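You operate a simulated robot arm through the tools that you are given. There is no shell and no other tool.

Carry out the task below with a simulated two-armed robot. There is one attempt and no reset: what you move stays moved.

JOB
Wind the cloth back till the counter reads 0.6 m.
Fine: leave the brake on and the direction switch at stop; don't zero the counter.

It is judged by the outcome, as a careful person would: the job done as asked, and still so three seconds after it is handed in. It fails if anything else is knocked over, pushed out of place, dropped, spilled or broken. Flat cloth is picked up by pressing the open fingertips on it (5 to 10 N) and closing them slowly along it; thin cloth reads only 2 to 8 mm in the jaws.

ROBOT AND FRAMES
Two 7-joint arms with fingered hands on one trunk that stands fixed in place. Base frame: the origin is at the foot of the trunk, x ahead of it, y to its left, z up. Units: m, degrees, N and s.
The left shoulder is at [0.116, 0.125, 1.208], the right one opposite. With the tool pointing down near the work surface each hand reaches from about 0.5 to 0.88 m from the base axis, measured 20 degrees to its own side. Payload 3.7 kg a hand.
Tool frame (each hand has its own): the origin (TCP) lies between the finger pads and is the grasp point; the fingertips stand 0.025 m ahead of it; z points along the fingers, y is the line along which they close. The gripper opens to 0.088 m; its body begins 0.029 m behind the TCP. The gripper is a hand of 5 fingers: y runs from the thumb to the fingers, the wrist lies at [-0.013, -0.097, -0.162] in the tool frame.
Orientation is that of the tool frame in the base frame, as a unit quaternion [x, y, z, w]. With the fingers straight down and the wrist toward the robot, the tool's x, y and z point along [0, 1, 0], [1, 0, 0] and [0, 0, -1] of the base frame.

CONTROLS
- The arms move only by the tool play_rows. It takes "left_rows", "right_rows" or both (then of equal length, played together; a hand with none holds still); each is a list of rows, each a list of 6 numbers: the shift along the tool's x, y, z in units of 20 mm (1.0 is 20 mm), then the turn, a rotation vector about the tool's x, y, z in units of 6 degrees (1.0 is 6 degrees). In form: [[x, y, z, wx, wy, wz], ...]. A call has 1 to 20 rows; each row shifts and turns the commanded pose from where the row before left it, along the tool's axes as they then stand. A call with a number of a shift or a turn outside -1 to 1 is refused whole. A row lasts 0.2 s, in which the tool goes at most 0.05 m and 8.6 degrees; a call with a longer step from one row to the next is refused whole. Where a pose cannot be reached the arm comes as near as it can. A force on the tool above 40 N (or 10 N above the force at the start of the call, whichever is more), or a blocked arm, ends the call early, and 0.2 s more pass. In this call time passes only in rows, and 0.2 s behind the last. The reply holds the time, the measured pose of the TCP, the force on the tool along the base axes, the opening and the grip force, in the units named above and with some noise, with the torque about the TCP (base axes, N m) and any sound that the robot's microphone picked up, and new pictures: "show" is both (left out), scene, wrist or none (wrist: the cameras of the hands that moved).
- Cameras (640 x 400 px; columns grow to the right, rows downward): "scene" is now at [0.1997, 0.0473, 1.3636]; the picture's right is [0.52, -0.85, 0.00], its down [-0.44, -0.27, -0.85] and it looks along [0.73, 0.44, -0.52] (base axes); focal length 214 px, centre (320, 200). "left" rides on the left gripper at [-0.059, -0.079, -0.105] in its tool frame; the picture's right is [-0.73, -0.32, 0.61], its down [0.62, -0.68, 0.38] and it looks along [0.29, 0.66, 0.70] (tool axes); focal length 234 px, centre (320, 200). "right" rides on the right gripper at [0.059, -0.079, -0.105] in its tool frame; the picture's right is [-0.73, 0.32, -0.61], its down [-0.62, -0.68, 0.38] and it looks along [-0.29, 0.66, 0.70] (tool axes); focal length 234 px, centre (320, 200). There is no depth. A picture from a camera that has moved, and an enlarged one, comes with that camera's place and axes in the base frame and with its lens. The place of the scene camera against the robot may be out by one fixed shift of up to 0.012 m in any direction.
- move_column(by): moves the trunk up (or, below 0, down) by that many m; the arms and the scene camera ride with it, the base frame stays. It gives what a move gives, with no picture.
- move_fingers(index, middle, ring, little, thumb_bend, thumb_turn, hand): sets how far each is bent, from 0 (flat) to 1 (curled in); at 0.3 the hand is open as for a grip, at 0.7 the pads meet at the TCP. One left out holds its place. A second passes; each finger stops where it meets its share of the squeeze, and holds until it gets a number again. It is the only way to open and close the hand. It gives what a move gives, with no picture; readings hold the bend of each and the force on index, middle, ring, little, thumb and palm. thumb_turn goes from beside the hand (0) to across from the fingers (1), as for a grip.
- pan_tilt(pan, tilt): turns the head with the scene camera to pan (to the left, within 80 degrees either way) and tilt (down, from -29 to 69), counted from straight ahead of the robot (the tilt from the chest, where the trunk bows). It gives what a move gives, and a new picture of the scene camera.
- zoom(camera, box): a new picture of the part [left, top, right, bottom] of that camera's present view, enlarged. The clock stands still meanwhile.
- sign_off(): hands the job in; it is judged then, once.

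Nothing tells you positions but the pictures and the camera data. Unless the task says otherwise, let go and move clear before handing in.

The tools are called after "Request:" by a JSON object that holds its "op" and its "data". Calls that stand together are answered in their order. play_rows: Moves the arms, as the interface text tells. Its arguments: {"type":"object","properties":{"left_rows":{"type":"array","items":{"type":"array","items":{"type":"number"}}},"right_rows":{"type":"array","items":{"type":"array","items":{"type":"number"}}},"show":{"type":"string","enum":["both","scene","wrist","none"]}},"required":[]} The other tools are called the same way: move_column (by) moves the trunk up or down; move_fingers (index, middle, ring, little, thumb_bend, thumb_turn, hand) moves the fingers one by one; pan_tilt (pan, tilt) turns the head that bears the scene camera; zoom (camera, box) takes an enlarged picture of a part of a camera's view; sign_off () hands the job in.

At the start:

```text
time: 0.0
left_ee_pos: [0.3511, 0.5025, 1.298]
left_orientation: [0.707, 0.707, 0.0, 0.0]
left_contact_force: [-0.1, 0.1, 0.0]
left_moment: [0.01, -0.01, 0.07]
left_opening: 0.0881
left_grasp_force: 0.0
left_shape: jaw
left_bend: [0.3, 0.3, 0.3, 0.3, 0.3, 0.98]
left_finger forces: [0.1, 0.0, 0.0, 0.0, 0.0, 0.0]
right_ee_pos: [0.5684, 0.0409, 1.2401]
right_orientation: [0.707, 0.707, -0.001, 0.0]
right_contact_force: [0.5, 0.0, -0.7]
right_moment: [0.01, -0.01, 0.0]
right_opening: 0.0877
right_grasp_force: 0.0
right_shape: jaw
right_bend: [0.3, 0.3, 0.3, 0.3, 0.3, 0.98]
right_finger forces: [0.0, 0.1, 0.0, 0.1, 0.0, 0.1]
trunk travel left (down, up): [-0.228, 0.188]
head pan, tilt (commanded): [31.4, 31.4]
```

scene: 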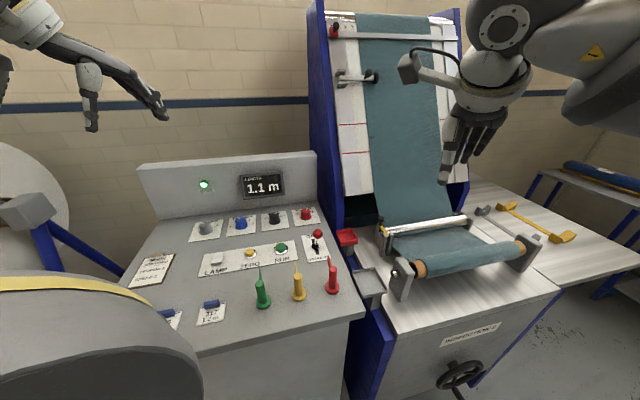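
right: 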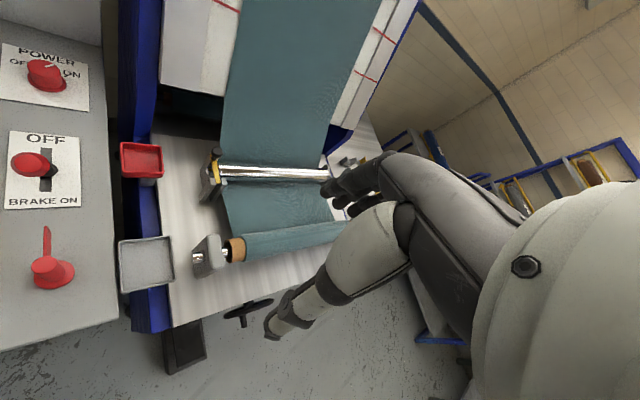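
left: 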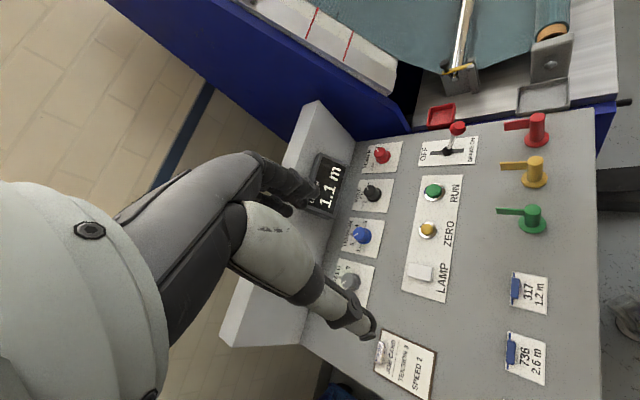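

I see a cloth inspection machine with a control desk on its left: counter 1.1 m, four rotary knobs, lamp/zero/run buttons and a brake lever. I'll enlarge the panel to read the labels before I touch anything.

Request:
{"op": "zoom", "data": {"camera": "scene", "box": [180, 160, 340, 260]}}

Request:
{"op": "zoom", "data": {"camera": "scene", "box": [100, 230, 360, 340]}}

Request:
{"op": "zoom", "data": {"camera": "left", "box": [300, 90, 560, 310]}}

Request:
{"op": "zoom", "data": {"camera": "left", "box": [340, 250, 580, 400]}}

Request:
{"op": "zoom", "data": {"camera": "right", "box": [0, 20, 200, 320]}}

Request:
{"op": "zoom", "data": {"camera": "scene", "box": [320, 180, 560, 400]}}

```text
4.00 times, centred on (260, 210) of scene
camera zoom: at [0.1997, 0.0473, 1.3636], right [0.52, -0.85, 0.0], down [-0.44, -0.27, -0.85], along [0.73, 0.44, -0.52], focal length 858 px, centre (560, 160)
```

zoom: 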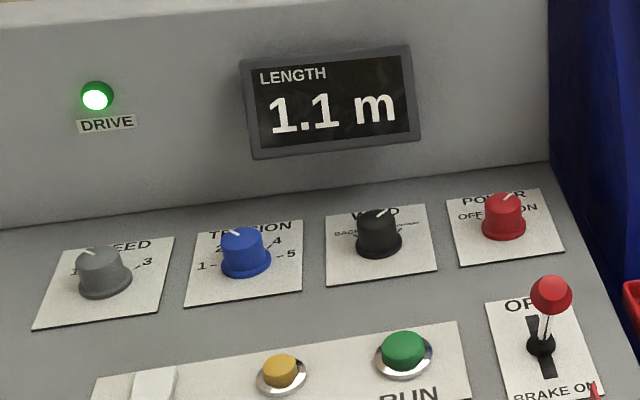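

```text
2.46 times, centred on (230, 285) of scene
camera zoom: at [0.1997, 0.0473, 1.3636], right [0.52, -0.85, 0.0], down [-0.44, -0.27, -0.85], along [0.73, 0.44, -0.52], focal length 528 px, centre (542, -9)
```

zoom: 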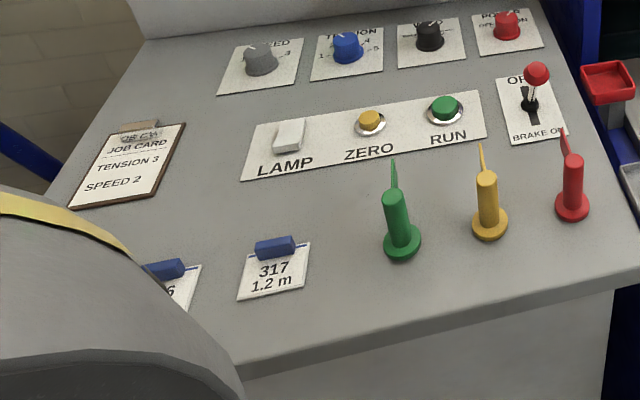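

```text
1.82 times, centred on (430, 200) of left
camera zoom: at [0.2713, 0.4451, 1.4032], right [-0.32, -0.73, -0.61], down [-0.68, 0.62, -0.38], along [0.66, 0.29, -0.7], focal length 426 px, centre (120, 200)
```

zoom: 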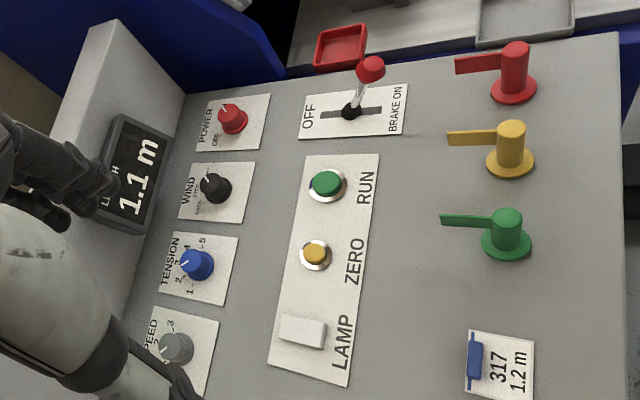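

```text
2.67 times, centred on (460, 325) of left
camera zoom: at [0.2713, 0.4451, 1.4032], right [-0.32, -0.73, -0.61], down [-0.68, 0.62, -0.38], along [0.66, 0.29, -0.7], focal length 624 px, centre (-53, -133)
```

zoom: 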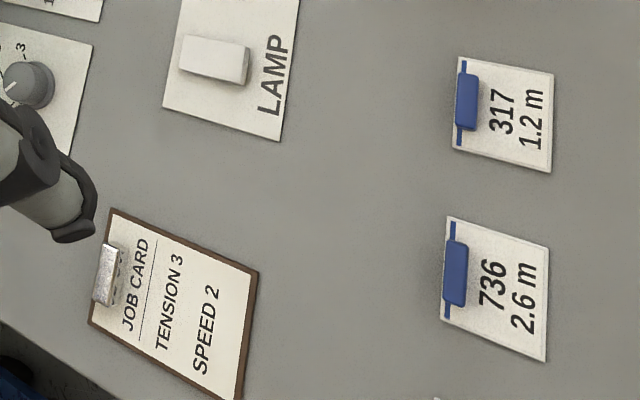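

```text
1.33 times, centred on (100, 170) of right
camera zoom: at [0.4902, 0.1005, 1.3433], right [0.32, -0.73, 0.61], down [-0.68, -0.62, -0.38], along [0.66, -0.29, -0.7], focal length 312 px, centre (613, 240)
```

zoom: 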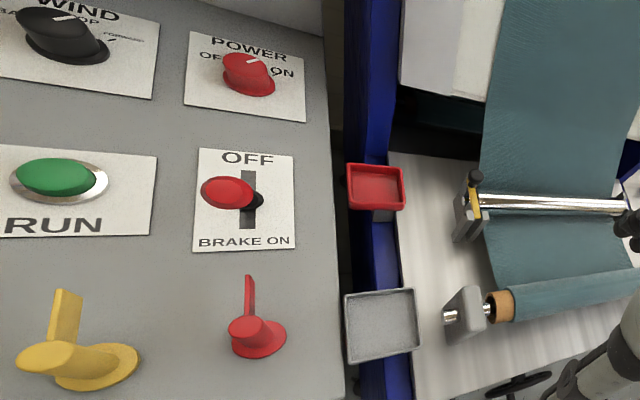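

```text
1.82 times, centred on (440, 290) of scene
camera zoom: at [0.1997, 0.0473, 1.3636], right [0.52, -0.85, 0.0], down [-0.44, -0.27, -0.85], along [0.73, 0.44, -0.52], focal length 390 px, centre (102, 36)
```

zoom: 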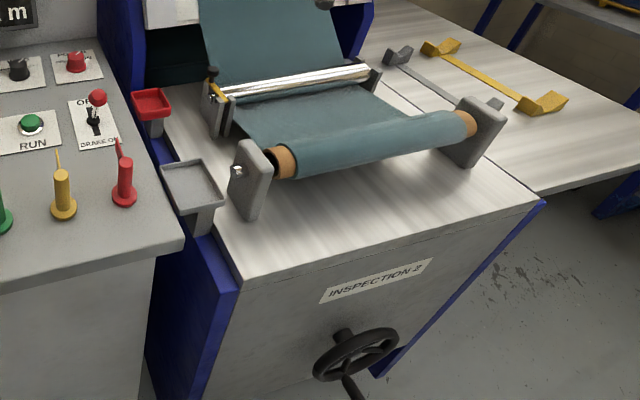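

The panel has SPEED, TENSION, WIND and POWER dials, LAMP, ZERO and RUN buttons, and a brake lever with an OFF end and a BRAKE ON end. I'll enlarge the dials and lever further to read their present settings.

Request:
{"op": "zoom", "data": {"camera": "scene", "box": [255, 195, 335, 245]}}

Request:
{"op": "zoom", "data": {"camera": "scene", "box": [180, 205, 260, 255]}}

Request:
{"op": "zoom", "data": {"camera": "left", "box": [340, 130, 420, 210]}}

Request:
{"op": "zoom", "data": {"camera": "left", "box": [340, 210, 420, 300]}}

Request:
{"op": "zoom", "data": {"camera": "left", "box": [410, 110, 490, 170]}}

Request:
{"op": "zoom", "data": {"camera": "right", "box": [0, 30, 100, 220]}}

Request:
{"op": "zoom", "data": {"camera": "scene", "box": [320, 10, 480, 110]}}

Request:
{"op": "zoom", "data": {"camera": "scene", "box": [300, 220, 380, 300]}}

```text
8.00 times, centred on (295, 220) of scene
camera zoom: at [0.1997, 0.0473, 1.3636], right [0.52, -0.85, 0.0], down [-0.44, -0.27, -0.85], along [0.73, 0.44, -0.52], focal length 1716 px, centre (520, 40)
```

zoom: 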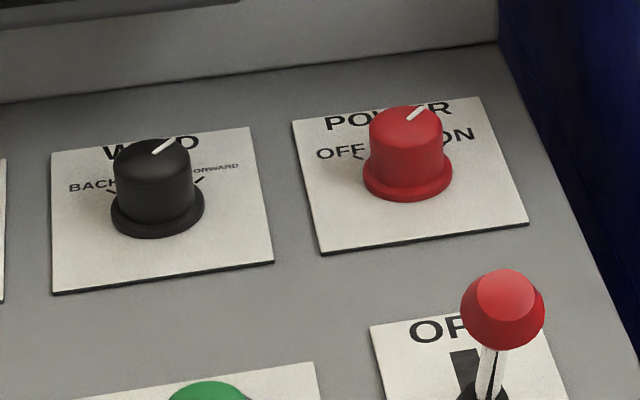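

```text
8.00 times, centred on (220, 230) of scene
camera zoom: at [0.1997, 0.0473, 1.3636], right [0.52, -0.85, 0.0], down [-0.44, -0.27, -0.85], along [0.73, 0.44, -0.52], focal length 1716 px, centre (1120, -40)
```

zoom: 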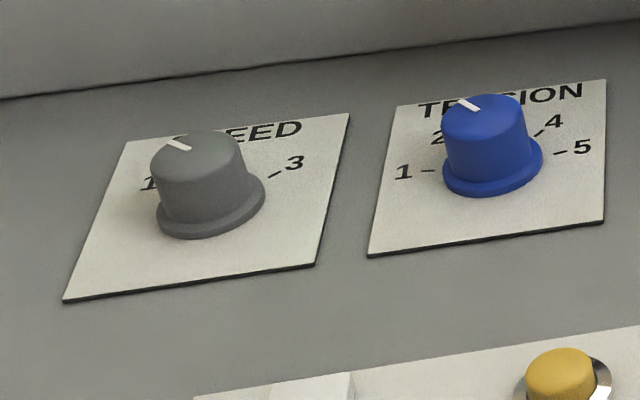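

```text
5.00 times, centred on (380, 170) of left
camera zoom: at [0.2713, 0.4451, 1.4032], right [-0.32, -0.73, -0.61], down [-0.68, 0.62, -0.38], along [0.66, 0.29, -0.7], focal length 1171 px, centre (20, 350)
```

zoom: 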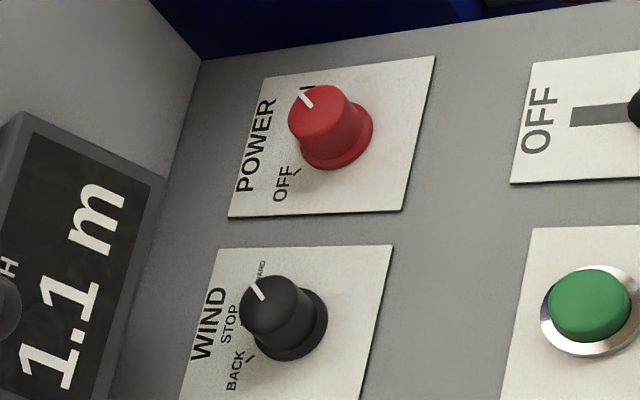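

```text
4.44 times, centred on (380, 255) of left
camera zoom: at [0.2713, 0.4451, 1.4032], right [-0.32, -0.73, -0.61], down [-0.68, 0.62, -0.38], along [0.66, 0.29, -0.7], focal length 1041 px, centre (53, -44)
```

zoom: 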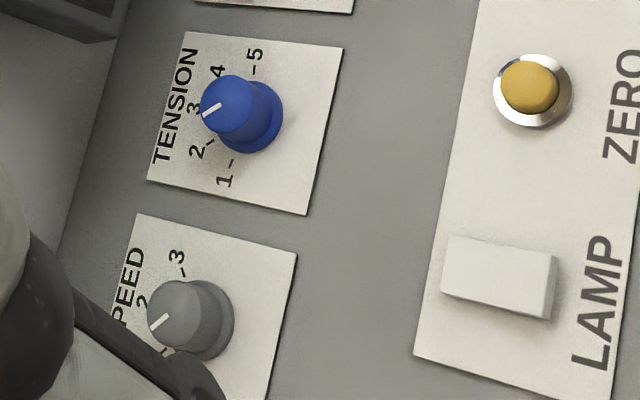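

```text
6.67 times, centred on (450, 140) of left
camera zoom: at [0.2713, 0.4451, 1.4032], right [-0.32, -0.73, -0.61], down [-0.68, 0.62, -0.38], along [0.66, 0.29, -0.7], focal length 1561 px, centre (-547, 600)
```

zoom: 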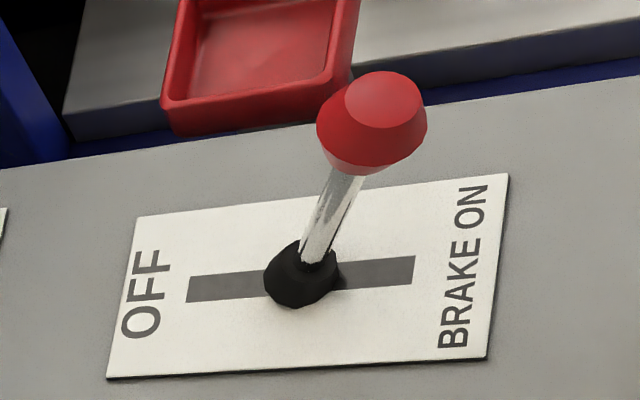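

```text
2.11 times, centred on (50, 125) of right
camera zoom: at [0.4902, 0.1005, 1.3433], right [0.32, -0.73, 0.61], down [-0.68, -0.62, -0.38], along [0.66, -0.29, -0.7], focal length 493 px, centre (888, 358)
```

zoom: 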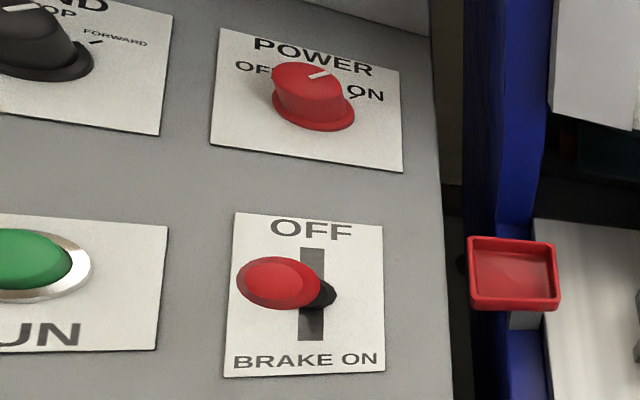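

```text
4.00 times, centred on (400, 60) of scene
camera zoom: at [0.1997, 0.0473, 1.3636], right [0.52, -0.85, 0.0], down [-0.44, -0.27, -0.85], along [0.73, 0.44, -0.52], focal length 858 px, centre (0, 760)
```

zoom: 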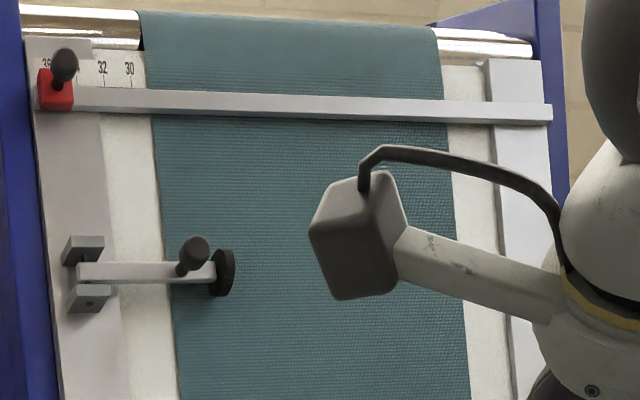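

```text
5.00 times, centred on (340, 260) of scene
camera zoom: at [0.1997, 0.0473, 1.3636], right [0.52, -0.85, 0.0], down [-0.44, -0.27, -0.85], along [0.73, 0.44, -0.52], focal length 1072 px, centre (220, -100)
```

zoom: 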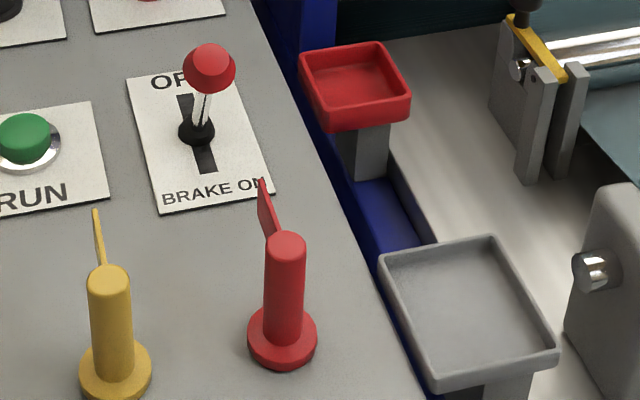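

The desk top is level at about z 0.88 and turned about 45° to the robot. WIND is near (0.646, 0.510), RUN near (0.549, 0.401), and the brake ball near (0.589, 0.290), tilted to BRAKE ON. WIND seems to point at FORWARD and power is on. I'll bring the left hand up over the WIND knob to see it closely.

Request:
{"op": "play_rows", "data": {"left_rows": [[0, 0.95, 0.75, 0, 0, 0], [0, 0.95, 0.75, 0, 0, 0], [0, 0.95, 0.75, 0, 0, 0], [0, 0.95, 0.75, 0, 0, 0], [0, 0.95, 0.75, 0, 0, 0], [0, 0.95, 0.75, 0, 0, 0], [0, 0.95, 0.75, 0, 0, 0], [0, 0.95, 0.75, 0, 0, 0], [0, 0.95, 0.75, 0, 0, 0], [0, 0.95, 0.75, 0, 0, 0]], "show": "both"}}

```text
time: 2.2
left_ee_pos: [0.5428, 0.5045, 1.1513]
left_orientation: [0.707, 0.707, 0.0, 0.0]
left_contact_force: [0.3, -0.3, -0.3]
left_moment: [-0.04, 0.01, 0.01]
left_opening: 0.0877
left_grasp_force: 0.0
left_shape: jaw
left_bend: [0.3, 0.3, 0.3, 0.3, 0.3, 0.98]
left_finger forces: [0.0, 0.0, 0.1, 0.1, 0.0, 0.1]
right_ee_pos: [0.5685, 0.0417, 1.2384]
right_orientation: [0.707, 0.707, 0.0, 0.0]
right_contact_force: [-0.6, -0.3, -0.4]
right_moment: [0.01, 0.0, -0.02]
right_opening: 0.0877
right_grasp_force: 0.1
right_shape: jaw
right_bend: [0.3, 0.3, 0.3, 0.3, 0.3, 0.98]
right_finger forces: [0.1, 0.0, 0.0, 0.0, 0.1, 0.0]
trunk travel left (down, up): [-0.228, 0.188]
head pan, tilt (commanded): [31.4, 31.4]
camera scene: at [0.1999, 0.0471, 1.3636], right [0.52, -0.85, 0.0], down [-0.44, -0.27, -0.85], along [0.73, 0.44, -0.52], focal length 214 px, centre (320, 200)
camera left: at [0.4619, 0.4463, 1.2549], right [-0.32, -0.73, -0.61], down [-0.68, 0.62, -0.38], along [0.66, 0.29, -0.7], focal length 234 px, centre (320, 200)
```

scene: 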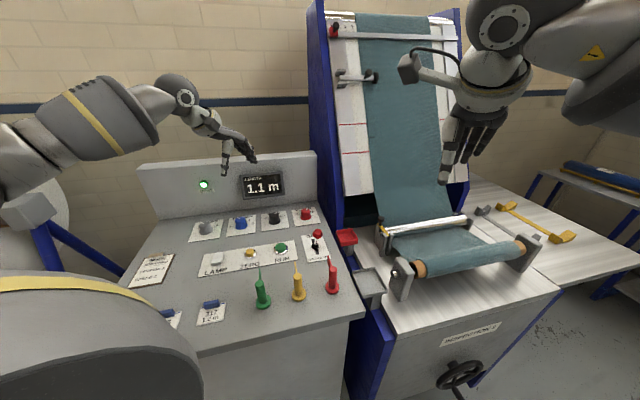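
left: 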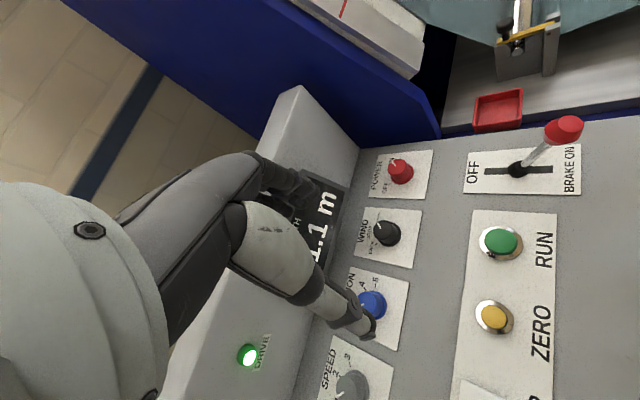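

The left hand is over the desk, and its camera sees the WIND and POWER dials and the brake lever. I'll enlarge these to read the pointers.

Request:
{"op": "zoom", "data": {"camera": "left", "box": [340, 140, 440, 270]}}

Request:
{"op": "zoom", "data": {"camera": "left", "box": [440, 100, 600, 200]}}

Request:
{"op": "zoom", "data": {"camera": "left", "box": [320, 260, 420, 400]}}

Request:
{"op": "zoom", "data": {"camera": "scene", "box": [140, 60, 300, 180]}}

```text
3.08 times, centred on (390, 205) of left
camera zoom: at [0.4619, 0.4463, 1.2549], right [-0.32, -0.73, -0.61], down [-0.68, 0.62, -0.38], along [0.66, 0.29, -0.7], focal length 720 px, centre (105, 185)
```

zoom: 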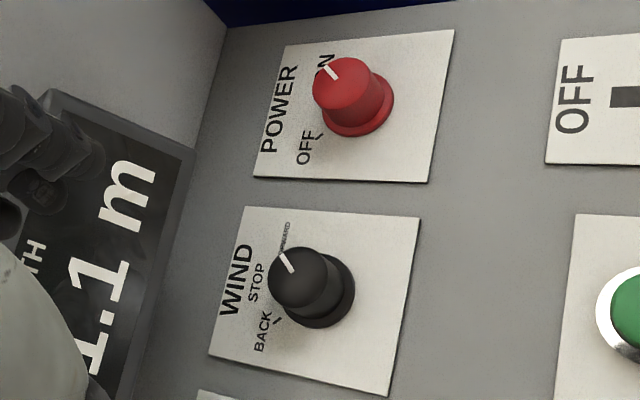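

```text
4.00 times, centred on (520, 150) of left
camera zoom: at [0.4619, 0.4463, 1.2549], right [-0.32, -0.73, -0.61], down [-0.68, 0.62, -0.38], along [0.66, 0.29, -0.7], focal length 937 px, centre (-480, 400)
```

zoom: 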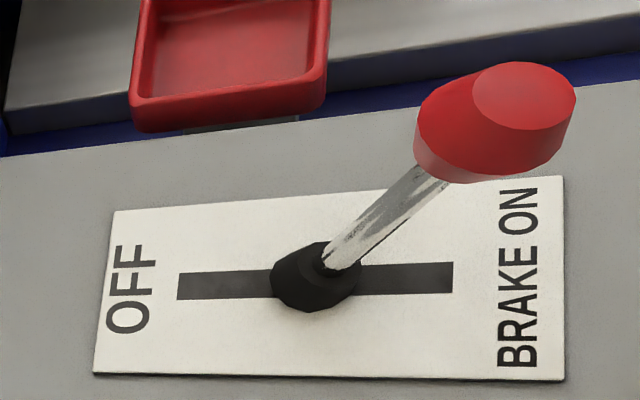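

```text
2.86 times, centred on (370, 330) of left
camera zoom: at [0.4619, 0.4463, 1.2549], right [-0.32, -0.73, -0.61], down [-0.68, 0.62, -0.38], along [0.66, 0.29, -0.7], focal length 669 px, centre (177, -171)
```

zoom: 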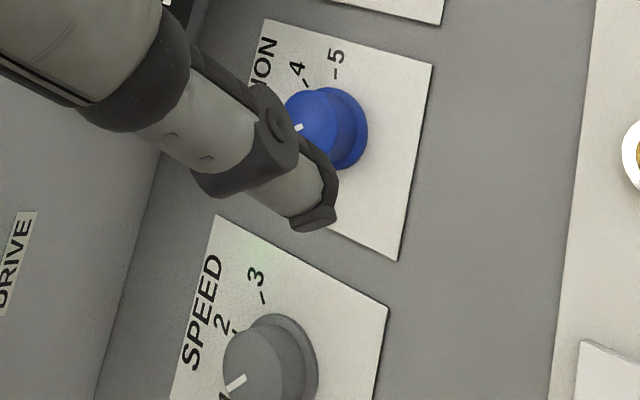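

```text
3.33 times, centred on (220, 120) of scene
camera zoom: at [0.1999, 0.0471, 1.3636], right [0.52, -0.85, 0.0], down [-0.44, -0.27, -0.85], along [0.73, 0.44, -0.52], focal length 715 px, centre (653, 467)
```

zoom: 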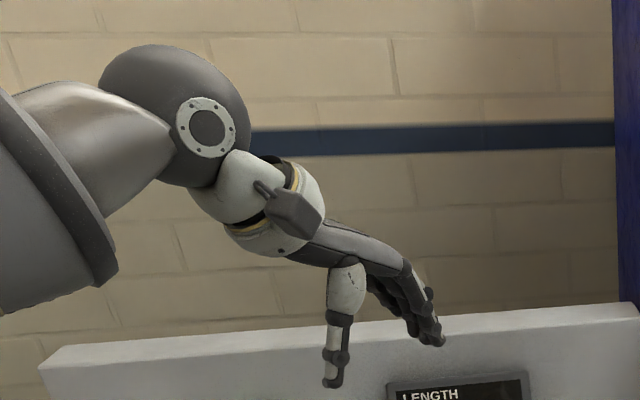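

WIND points at FORWARD, the brake is on, and nothing is moving. I'll move above the WIND knob, clear of the console wall, and check in the air that the wrist can turn 90° counter-clockwise.

Request:
{"op": "play_rows", "data": {"left_rows": [[0.055, 0.84, 0.845, 0, 0, 0], [0.055, 0.84, 0.845, 0, 0, 0], [0.055, 0.84, 0.845, 0, 0, 0], [0.055, 0.84, 0.845, 0, 0, 0], [0.055, 0.84, 0.845, 0, 0, 0], [0.055, 0.84, 0.845, 0, 0, 0]], "show": "both"}}

Request:
{"op": "play_rows", "data": {"left_rows": [[0, 0, 0, 0, 0, -1], [0, 0, 0, 0, 0, -1], [0, 0, 0, 0, 0, -1], [0, 0, 0, 0, 0, -1], [0, 0, 0, 0, 0, -1], [0, 0, 0, 0, 0, -1], [0, 0, 0, 0, 0, -1], [0, 0, 0, 0, 0, -1], [0, 0, 0, 0, 0, -1], [0, 0, 0, 0, 0, -1], [0, 0, 0, 0, 0, -1], [0, 0, 0, 0, 0, -1], [0, 0, 0, 0, 0, -1], [0, 0, 0, 0, 0, -1], [0, 0, 0, 0, 0, -1]], "show": "both"}}

```text
time: 3.6
left_ee_pos: [0.6429, 0.5109, 1.0467]
left_orientation: [0.707, 0.707, 0.0, -0.001]
left_contact_force: [0.1, -0.1, -0.8]
left_moment: [-0.02, 0.0, -0.01]
left_opening: 0.0879
left_grasp_force: 0.0
left_shape: jaw
left_bend: [0.3, 0.3, 0.3, 0.3, 0.3, 0.98]
left_finger forces: [0.0, 0.0, 0.0, 0.0, 0.0, 0.1]
right_ee_pos: [0.5684, 0.042, 1.2387]
right_orientation: [0.707, 0.707, 0.0, -0.001]
right_contact_force: [0.9, -0.5, 0.7]
right_moment: [-0.03, -0.02, -0.04]
right_opening: 0.0876
right_grasp_force: 0.2
right_shape: jaw
right_bend: [0.3, 0.3, 0.3, 0.3, 0.3, 0.98]
right_finger forces: [0.0, 0.0, 0.1, 0.0, 0.0, 0.0]
trunk travel left (down, up): [-0.228, 0.188]
head pan, tilt (commanded): [31.4, 31.4]
camera scene: at [0.2006, 0.0475, 1.3634], right [0.52, -0.85, 0.0], down [-0.45, -0.27, -0.85], along [0.73, 0.44, -0.52], focal length 214 px, centre (320, 200)
camera left: at [0.5628, 0.4524, 1.1518], right [-0.32, -0.73, -0.61], down [-0.68, 0.62, -0.38], along [0.66, 0.29, -0.7], focal length 234 px, centre (320, 200)
```

scene: 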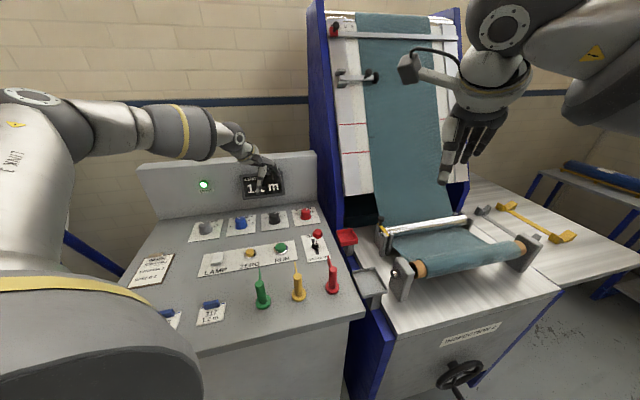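
left: 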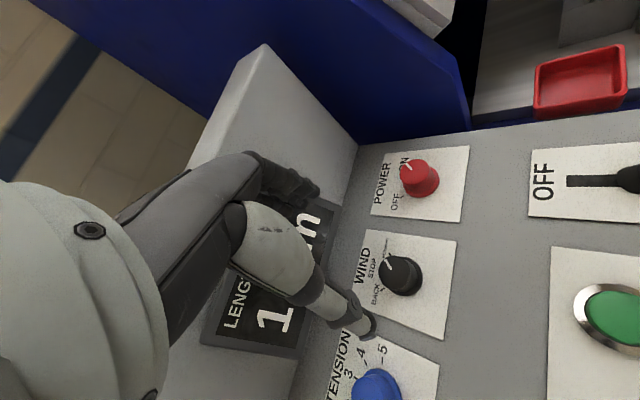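

```text
time: 6.8
left_ee_pos: [0.6425, 0.5101, 1.0467]
left_orientation: [0.0, 1.0, 0.0, 0.001]
left_contact_force: [0.7, 0.5, -0.8]
left_moment: [-0.01, 0.0, 0.04]
left_opening: 0.0878
left_grasp_force: 0.1
left_shape: jaw
left_bend: [0.3, 0.3, 0.3, 0.3, 0.3, 0.98]
left_finger forces: [0.0, 0.0, 0.1, 0.1, 0.0, 0.1]
right_ee_pos: [0.5693, 0.0402, 1.2386]
right_orientation: [0.707, 0.707, 0.001, 0.0]
right_contact_force: [-0.2, 0.1, 0.0]
right_moment: [-0.03, 0.0, 0.01]
right_opening: 0.0877
right_grasp_force: 0.0
right_shape: jaw
right_bend: [0.3, 0.3, 0.3, 0.3, 0.3, 0.98]
right_finger forces: [0.1, 0.1, 0.0, 0.0, 0.0, 0.0]
trunk travel left (down, up): [-0.228, 0.188]
head pan, tilt (commanded): [31.4, 31.4]
camera scene: at [0.2, 0.0472, 1.3635], right [0.52, -0.85, 0.0], down [-0.44, -0.27, -0.85], along [0.73, 0.44, -0.52], focal length 214 px, centre (320, 200)
camera left: at [0.7002, 0.4314, 1.1517], right [0.73, -0.32, -0.61], down [-0.62, -0.68, -0.38], along [-0.29, 0.66, -0.7], focal length 234 px, centre (320, 200)
```

scene: 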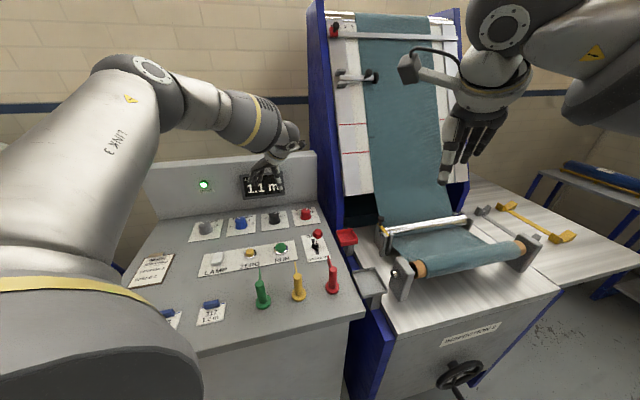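
left: 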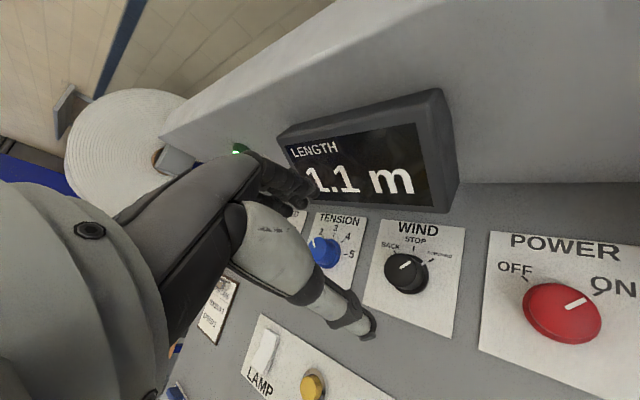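

The 90° turn tracks well. From here the WIND pointer clearly shows FORWARD. I'll enlarge it to fix the knob centre precisely.

Request:
{"op": "zoom", "data": {"camera": "left", "box": [360, 210, 480, 310]}}

Request:
{"op": "zoom", "data": {"camera": "left", "box": [270, 190, 390, 290]}}

```text
4.00 times, centred on (420, 260) of left
camera zoom: at [0.7002, 0.4314, 1.1517], right [0.73, -0.32, -0.61], down [-0.62, -0.68, -0.38], along [-0.29, 0.66, -0.7], focal length 937 px, centre (-80, -40)
```

zoom: 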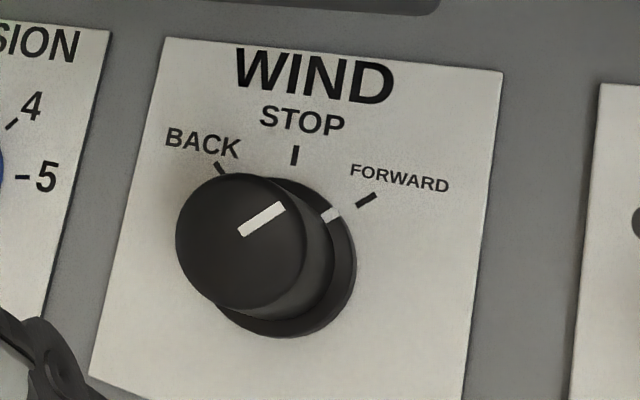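

```text
4.00 times, centred on (330, 240) of left
camera zoom: at [0.7002, 0.4314, 1.1517], right [0.73, -0.32, -0.61], down [-0.62, -0.68, -0.38], along [-0.29, 0.66, -0.7], focal length 937 px, centre (280, 40)
```

zoom: 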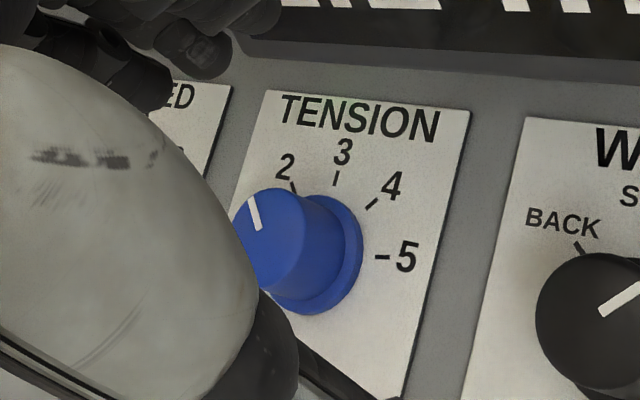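

The knob centre is near (0.645, 0.512), about 33 mm in diameter, with its top at about z 0.912. I'll turn the wrist back to the starting yaw, descend to just above the knob with the fingers open, and look.

Request:
{"op": "play_rows", "data": {"left_rows": [[0, 0, 0, 0, 0, 1], [0, 0, 0, 0, 0, 1], [0, 0, 0, 0, 0, 1], [0, 0, 0, 0, 0, 1], [0, 0, 0, 0, 0, 1], [0, 0, 0, 0, 0, 1], [0, 0, 0, 0, 0, 1], [0, 0, 0, 0, 0, 1], [0, 0, 0, 0, 0, 1], [0, 0, 0, 0, 0, 1], [0, 0, 0, 0, 0, 1], [0, 0, 0, 0, 0, 1], [0, 0, 0, 0, 0, 1], [0, 0, 0, 0, 0, 1], [0, 0, 0, 0, 0, 1], [0.04, 0.05, 0.8, 0, 0, 0], [0.04, 0.05, 0.8, 0, 0, 0], [0, 0, 0.8, 0, 0, 0], [0, 0, 0.8, 0, 0, 0], [0, 0, 0.8, 0, 0, 0]], "show": "both"}}

```text
time: 11.0
left_ee_pos: [0.6422, 0.5061, 0.9743]
left_orientation: [0.71, 0.704, 0.004, 0.003]
left_contact_force: [-18.5, -15.5, 24.2]
left_moment: [0.69, -1.21, -0.28]
left_opening: 0.0877
left_grasp_force: 0.2
left_shape: jaw
left_bend: [0.3, 0.3, 0.33, 0.33, 0.3, 0.98]
left_finger forces: [0.0, 0.0, 4.3, 34.1, 0.0, 0.0]
right_ee_pos: [0.5632, 0.038, 1.2432]
right_orientation: [0.707, 0.707, 0.003, 0.001]
right_contact_force: [-0.3, 0.1, 0.9]
right_moment: [-0.02, 0.02, -0.04]
right_opening: 0.0874
right_grasp_force: 0.0
right_shape: jaw
right_bend: [0.3, 0.3, 0.3, 0.3, 0.3, 0.98]
right_finger forces: [0.1, 0.0, 0.0, 0.1, 0.0, 0.0]
trunk travel left (down, up): [-0.228, 0.188]
head pan, tilt (commanded): [31.4, 31.4]
camera scene: at [0.1942, 0.0431, 1.3652], right [0.52, -0.85, 0.0], down [-0.44, -0.27, -0.86], along [0.73, 0.45, -0.52], focal length 214 px, centre (320, 200)
camera left: at [0.5609, 0.4484, 1.0784], right [-0.32, -0.72, -0.61], down [-0.67, 0.63, -0.39], along [0.67, 0.29, -0.69], focal length 234 px, centre (320, 200)
```

scene: 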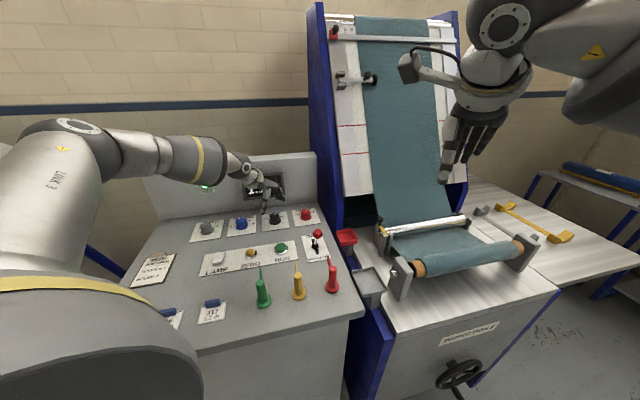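
left: 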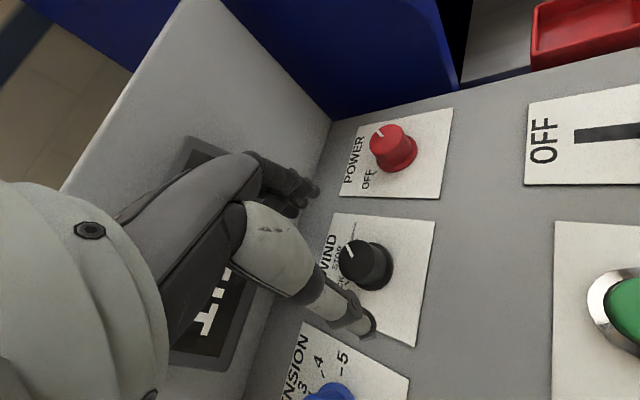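

The ring and little fingers touched the sloped display frame on the console. I'm backing straight up and away from the wall at once, and will use a narrower finger opening.

Request:
{"op": "play_rows", "data": {"left_rows": [[-0.4, -0.4, -0.8, 0, 0, 0], [-0.2, -0.2, -0.8, 0, 0, 0], [0, 0, -0.8, 0, 0, 0], [0, 0, -0.8, 0, 0, 0]], "show": "both"}}

```text
time: 12.0
left_ee_pos: [0.6336, 0.4999, 1.0327]
left_orientation: [0.707, 0.707, -0.001, 0.0]
left_contact_force: [0.4, -0.3, 0.7]
left_moment: [0.0, 0.01, -0.01]
left_opening: 0.0879
left_grasp_force: 0.0
left_shape: jaw
left_bend: [0.3, 0.3, 0.3, 0.3, 0.3, 0.98]
left_finger forces: [0.1, 0.1, 0.1, 0.0, 0.0, 0.0]
right_ee_pos: [0.5697, 0.0424, 1.2399]
right_orientation: [0.707, 0.707, 0.001, 0.0]
right_contact_force: [-0.4, 0.2, -0.1]
right_moment: [0.01, -0.03, 0.02]
right_opening: 0.0877
right_grasp_force: 0.0
right_shape: jaw
right_bend: [0.3, 0.3, 0.3, 0.3, 0.3, 0.98]
right_finger forces: [0.0, 0.0, 0.0, 0.0, 0.0, 0.1]
trunk travel left (down, up): [-0.228, 0.188]
head pan, tilt (commanded): [31.4, 31.4]
camera scene: at [0.1992, 0.0469, 1.3637], right [0.52, -0.85, 0.0], down [-0.44, -0.27, -0.85], along [0.73, 0.44, -0.52], focal length 214 px, centre (320, 200)
camera left: at [0.5524, 0.4416, 1.1367], right [-0.32, -0.73, -0.61], down [-0.68, 0.62, -0.38], along [0.66, 0.29, -0.7], focal length 234 px, centre (320, 200)
```

scene: 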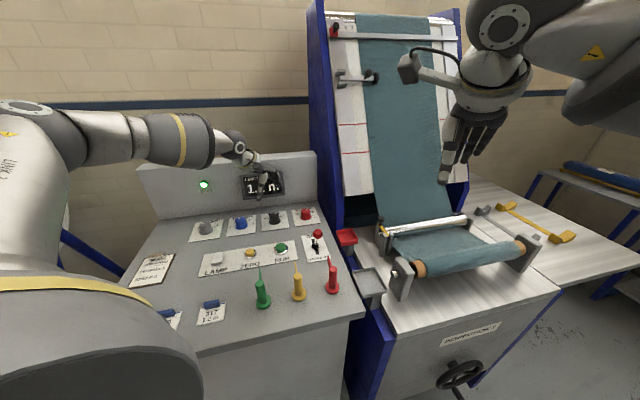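
left: 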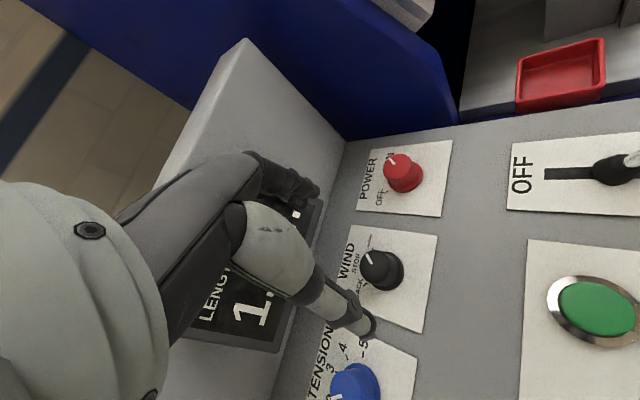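

I'm clear now, with no residual force and the counter unchanged. I'll narrow the fingers to about 50 mm opening before going in again.

Request:
{"op": "move_fingers", "data": {"hand": "left", "index": 0.46, "middle": 0.46, "ring": 0.46, "little": 0.46, "thumb_bend": 0.46}}

Request:
{"op": "play_rows", "data": {"left_rows": [[0, 0, 0, 0, 0, -1], [0, 0, 0, 0, 0, -1], [0, 0, 0, 0, 0, -1], [0, 0, 0, 0, 0, -1], [0, 0, 0, 0, 0, -1], [0, 0, 0, 0, 0, -1], [0, 0, 0, 0, 0, -1], [0, 0, 0, 0, 0, -0.667]], "show": "both"}}

```text
time: 13.0
left_ee_pos: [0.6327, 0.5, 1.0299]
left_orientation: [0.708, 0.707, 0.0, 0.0]
left_contact_force: [0.1, 0.5, 0.1]
left_moment: [-0.02, 0.04, 0.01]
left_opening: 0.0508
left_grasp_force: 0.0
left_shape: fingers
left_bend: [0.46, 0.46, 0.46, 0.46, 0.46, 0.98]
left_finger forces: [0.0, 0.0, 0.1, 0.1, 0.0, 0.1]
right_ee_pos: [0.5684, 0.0416, 1.2387]
right_orientation: [0.707, 0.707, 0.0, 0.001]
right_contact_force: [0.8, 0.6, 0.7]
right_moment: [0.05, 0.0, 0.01]
right_opening: 0.0877
right_grasp_force: 0.1
right_shape: jaw
right_bend: [0.3, 0.3, 0.3, 0.3, 0.3, 0.98]
right_finger forces: [0.0, 0.0, 0.0, 0.0, 0.1, 0.0]
trunk travel left (down, up): [-0.228, 0.188]
head pan, tilt (commanded): [31.4, 31.4]
```

```text
time: 14.8
left_ee_pos: [0.6321, 0.5, 1.0321]
left_orientation: [0.373, 0.928, 0.0, -0.001]
left_contact_force: [0.6, 0.1, 0.8]
left_moment: [-0.03, -0.04, -0.04]
left_opening: 0.051
left_grasp_force: 0.1
left_shape: fingers
left_bend: [0.46, 0.46, 0.46, 0.46, 0.46, 0.98]
left_finger forces: [0.1, 0.0, 0.1, 0.0, 0.0, 0.0]
right_ee_pos: [0.5691, 0.041, 1.2396]
right_orientation: [0.707, 0.707, 0.0, 0.0]
right_contact_force: [-0.1, -0.7, -0.5]
right_moment: [0.01, 0.0, -0.01]
right_opening: 0.0879
right_grasp_force: 0.1
right_shape: jaw
right_bend: [0.3, 0.3, 0.3, 0.3, 0.3, 0.98]
right_finger forces: [0.0, 0.0, 0.0, 0.0, 0.0, 0.0]
trunk travel left (down, up): [-0.228, 0.188]
head pan, tilt (commanded): [31.4, 31.4]
camera scene: at [0.1997, 0.0472, 1.3636], right [0.52, -0.85, 0.0], down [-0.44, -0.27, -0.85], along [0.73, 0.44, -0.52], focal length 214 px, centre (320, 200)
camera left: at [0.619, 0.4025, 1.1363], right [0.3, -0.74, -0.61], down [-0.92, -0.06, -0.38], along [0.25, 0.67, -0.7], focal length 234 px, centre (320, 200)
```

scene: 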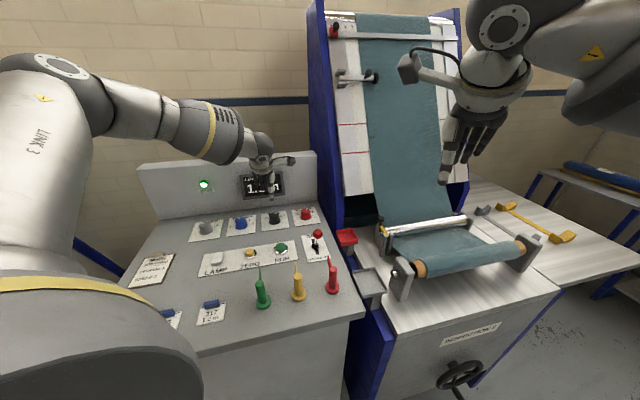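
left: 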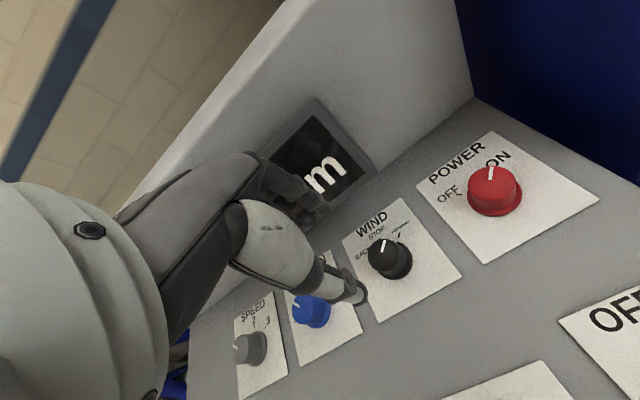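

The opening is 51 mm and the fingers now face the console squarely, the narrowest profile toward the wall. I'll centre over the knob and go down to just above it.

Request:
{"op": "play_rows", "data": {"left_rows": [[0, 0.44, 0.6, 0, 0, 0], [0, 0.44, 0.6, 0, 0, 0], [0, 0, 0.7, 0, 0, 0], [0, 0, 0.7, 0, 0, 0], [0, 0, 0.7, 0, 0, 0], [0, 0, 0.7, 0, 0, 0]], "show": "both"}}

```text
time: 16.2
left_ee_pos: [0.6447, 0.5095, 0.9524]
left_orientation: [0.375, 0.927, 0.002, 0.002]
left_contact_force: [-6.6, -7.3, 9.0]
left_moment: [0.39, -0.31, 0.14]
left_opening: 0.0512
left_grasp_force: 6.9
left_shape: fingers
left_bend: [0.46, 0.5, 0.46, 0.46, 0.46, 0.98]
left_finger forces: [0.0, 13.3, 0.1, 0.0, 0.0, 0.0]
right_ee_pos: [0.5667, 0.0399, 1.2411]
right_orientation: [0.707, 0.707, 0.001, 0.0]
right_contact_force: [-0.5, 1.0, 0.4]
right_moment: [-0.01, 0.05, 0.02]
right_opening: 0.0876
right_grasp_force: 0.0
right_shape: jaw
right_bend: [0.3, 0.3, 0.3, 0.3, 0.3, 0.98]
right_finger forces: [0.1, 0.1, 0.0, 0.0, 0.0, 0.0]
trunk travel left (down, up): [-0.228, 0.188]
head pan, tilt (commanded): [31.4, 31.4]
camera scene: at [0.1977, 0.0457, 1.3642], right [0.52, -0.85, 0.0], down [-0.44, -0.27, -0.85], along [0.73, 0.45, -0.52], focal length 214 px, centre (320, 200)
camera left: at [0.6299, 0.4123, 1.0574], right [0.3, -0.74, -0.61], down [-0.92, -0.05, -0.39], along [0.25, 0.67, -0.69], focal length 234 px, centre (320, 200)
```

scene: 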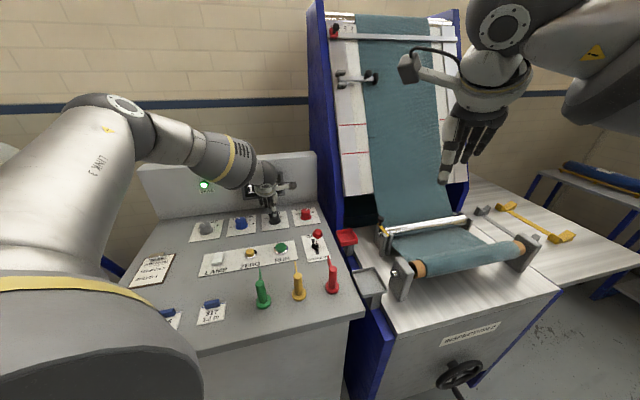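
left: 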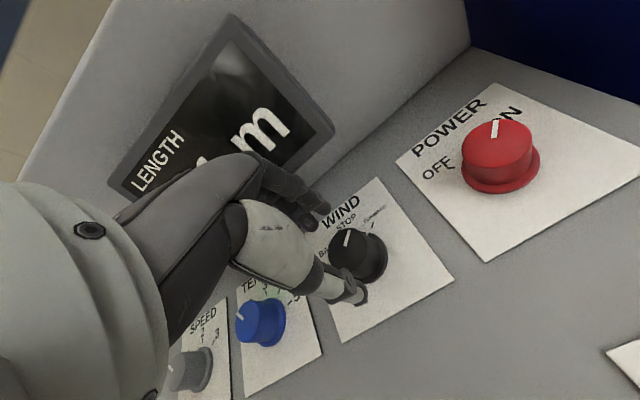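

The middle finger's knuckle touched the display frame because the fingers stand too upright for this spot. I'll back off up and toward the operator, then lean the hand so the fingertips reach in and the knuckles stay clear of the wall.

Request:
{"op": "play_rows", "data": {"left_rows": [[0, -0.5, -0.7, 0, 0, 0], [0, -0.5, -0.7, 0, 0, 0], [0, 0, -0.7, 0, 0, 0], [0, 0, -0.7, 1, 0, 0], [0, 0, 0, 1, 0, 0], [0, 0, 0, 1, 0, 0]], "show": "both"}}

```text
time: 17.6
left_ee_pos: [0.6303, 0.4986, 1.0074]
left_orientation: [0.371, 0.915, -0.146, -0.059]
left_contact_force: [0.6, 0.6, 0.1]
left_moment: [-0.01, -0.03, 0.0]
left_opening: 0.0508
left_grasp_force: 0.0
left_shape: fingers
left_bend: [0.46, 0.46, 0.46, 0.46, 0.46, 0.98]
left_finger forces: [0.1, 0.0, 0.1, 0.0, 0.0, 0.0]
right_ee_pos: [0.5694, 0.0408, 1.2386]
right_orientation: [0.707, 0.707, 0.0, 0.0]
right_contact_force: [0.5, -0.3, -0.4]
right_moment: [-0.05, 0.03, -0.03]
right_opening: 0.0877
right_grasp_force: 0.1
right_shape: jaw
right_bend: [0.3, 0.3, 0.3, 0.3, 0.3, 0.98]
right_finger forces: [0.0, 0.1, 0.0, 0.0, 0.1, 0.0]
trunk travel left (down, up): [-0.228, 0.188]
head pan, tilt (commanded): [31.4, 31.4]
camera scene: at [0.1999, 0.0474, 1.3635], right [0.52, -0.85, 0.0], down [-0.44, -0.27, -0.85], along [0.73, 0.44, -0.52], focal length 214 px, centre (320, 200)
camera left: at [0.6419, 0.4275, 1.131], right [0.18, -0.86, -0.48], down [-0.98, -0.12, -0.15], along [0.08, 0.49, -0.87], focal length 234 px, centre (320, 200)
```

scene: 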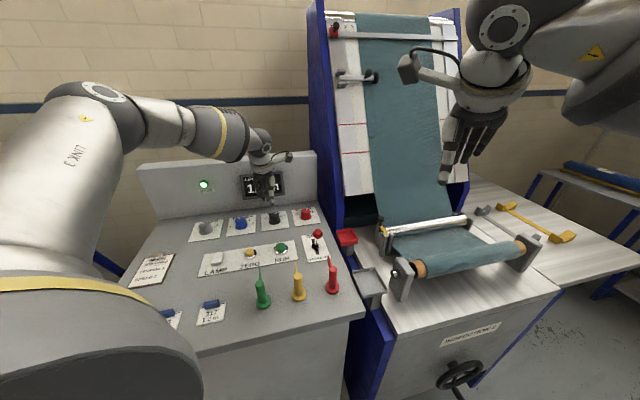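
left: 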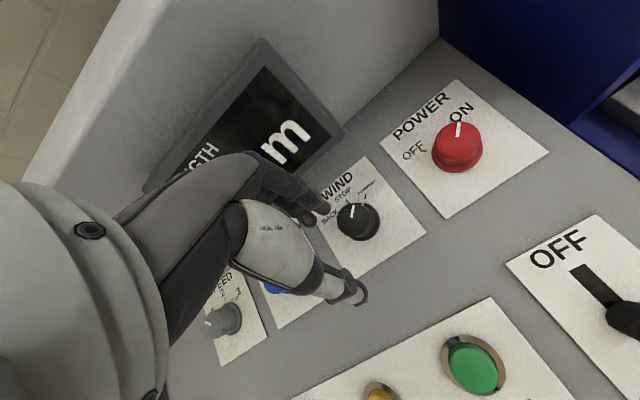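

The lean went the wrong way, with the fingertips toward the operator. I'll reverse it so they lean 18° toward the wall and the knuckles move back.

Request:
{"op": "play_rows", "data": {"left_rows": [[0, 0, 0, -1, 0, 0], [0, 0, 0, -1, 0, 0], [0, 0, 0, -1, 0, 0], [0, 0, 0, -1, 0, 0], [0, 0, 0, -1, 0, 0], [0, 0, 0, -1, 0, 0]], "show": "both"}}

Request:
{"op": "zoom", "data": {"camera": "scene", "box": [200, 110, 340, 240]}}

```text
time: 19.0
left_ee_pos: [0.6318, 0.4973, 1.0067]
left_orientation: [0.371, 0.915, 0.145, 0.06]
left_contact_force: [0.4, 0.0, -0.2]
left_moment: [0.02, 0.0, 0.0]
left_opening: 0.0508
left_grasp_force: 0.1
left_shape: fingers
left_bend: [0.46, 0.46, 0.46, 0.46, 0.46, 0.98]
left_finger forces: [0.0, 0.1, 0.0, 0.0, 0.0, 0.0]
right_ee_pos: [0.5681, 0.0411, 1.2395]
right_orientation: [0.707, 0.707, 0.0, -0.001]
right_contact_force: [0.4, 0.1, -0.6]
right_moment: [-0.03, 0.0, -0.01]
right_opening: 0.0874
right_grasp_force: 0.0
right_shape: jaw
right_bend: [0.3, 0.3, 0.3, 0.3, 0.3, 0.98]
right_finger forces: [0.1, 0.0, 0.1, 0.0, 0.1, 0.0]
trunk travel left (down, up): [-0.228, 0.188]
head pan, tilt (commanded): [31.4, 31.4]
camera scene: at [0.1998, 0.0474, 1.3636], right [0.52, -0.85, 0.0], down [-0.44, -0.27, -0.85], along [0.73, 0.44, -0.52], focal length 214 px, centre (320, 200)
camera left: at [0.5965, 0.3801, 1.0822], right [0.44, -0.59, -0.68], down [-0.82, 0.05, -0.58], along [0.38, 0.81, -0.46], focal length 234 px, centre (320, 200)
```

scene: 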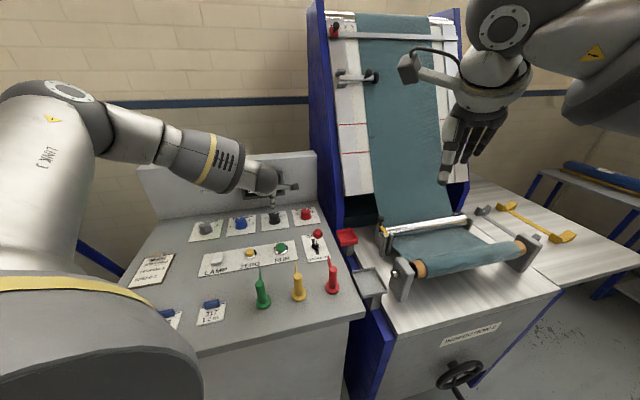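
left: 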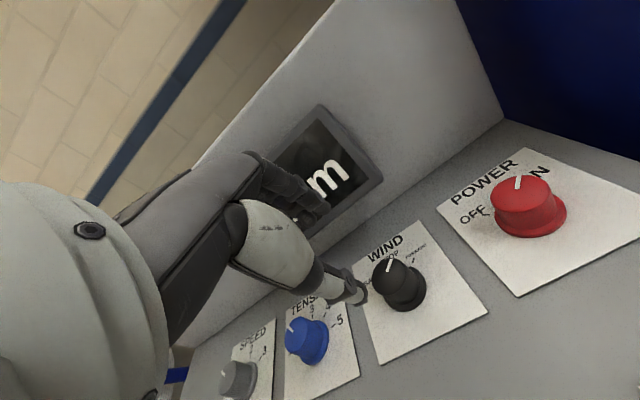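

```text
3.08 times, centred on (270, 175) of scene
camera zoom: at [0.1998, 0.0474, 1.3636], right [0.52, -0.85, 0.0], down [-0.44, -0.27, -0.85], along [0.73, 0.44, -0.52], focal length 660 px, centre (474, 277)
```

zoom: 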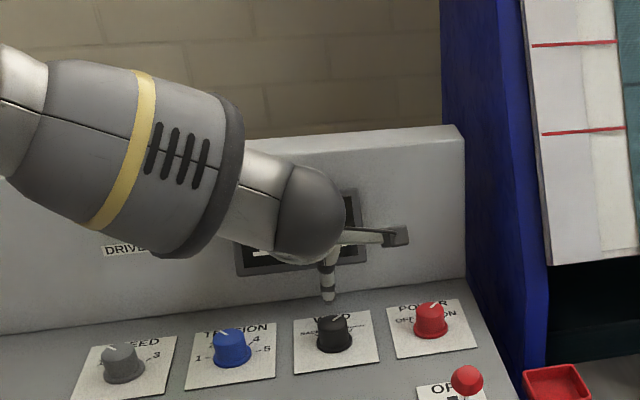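

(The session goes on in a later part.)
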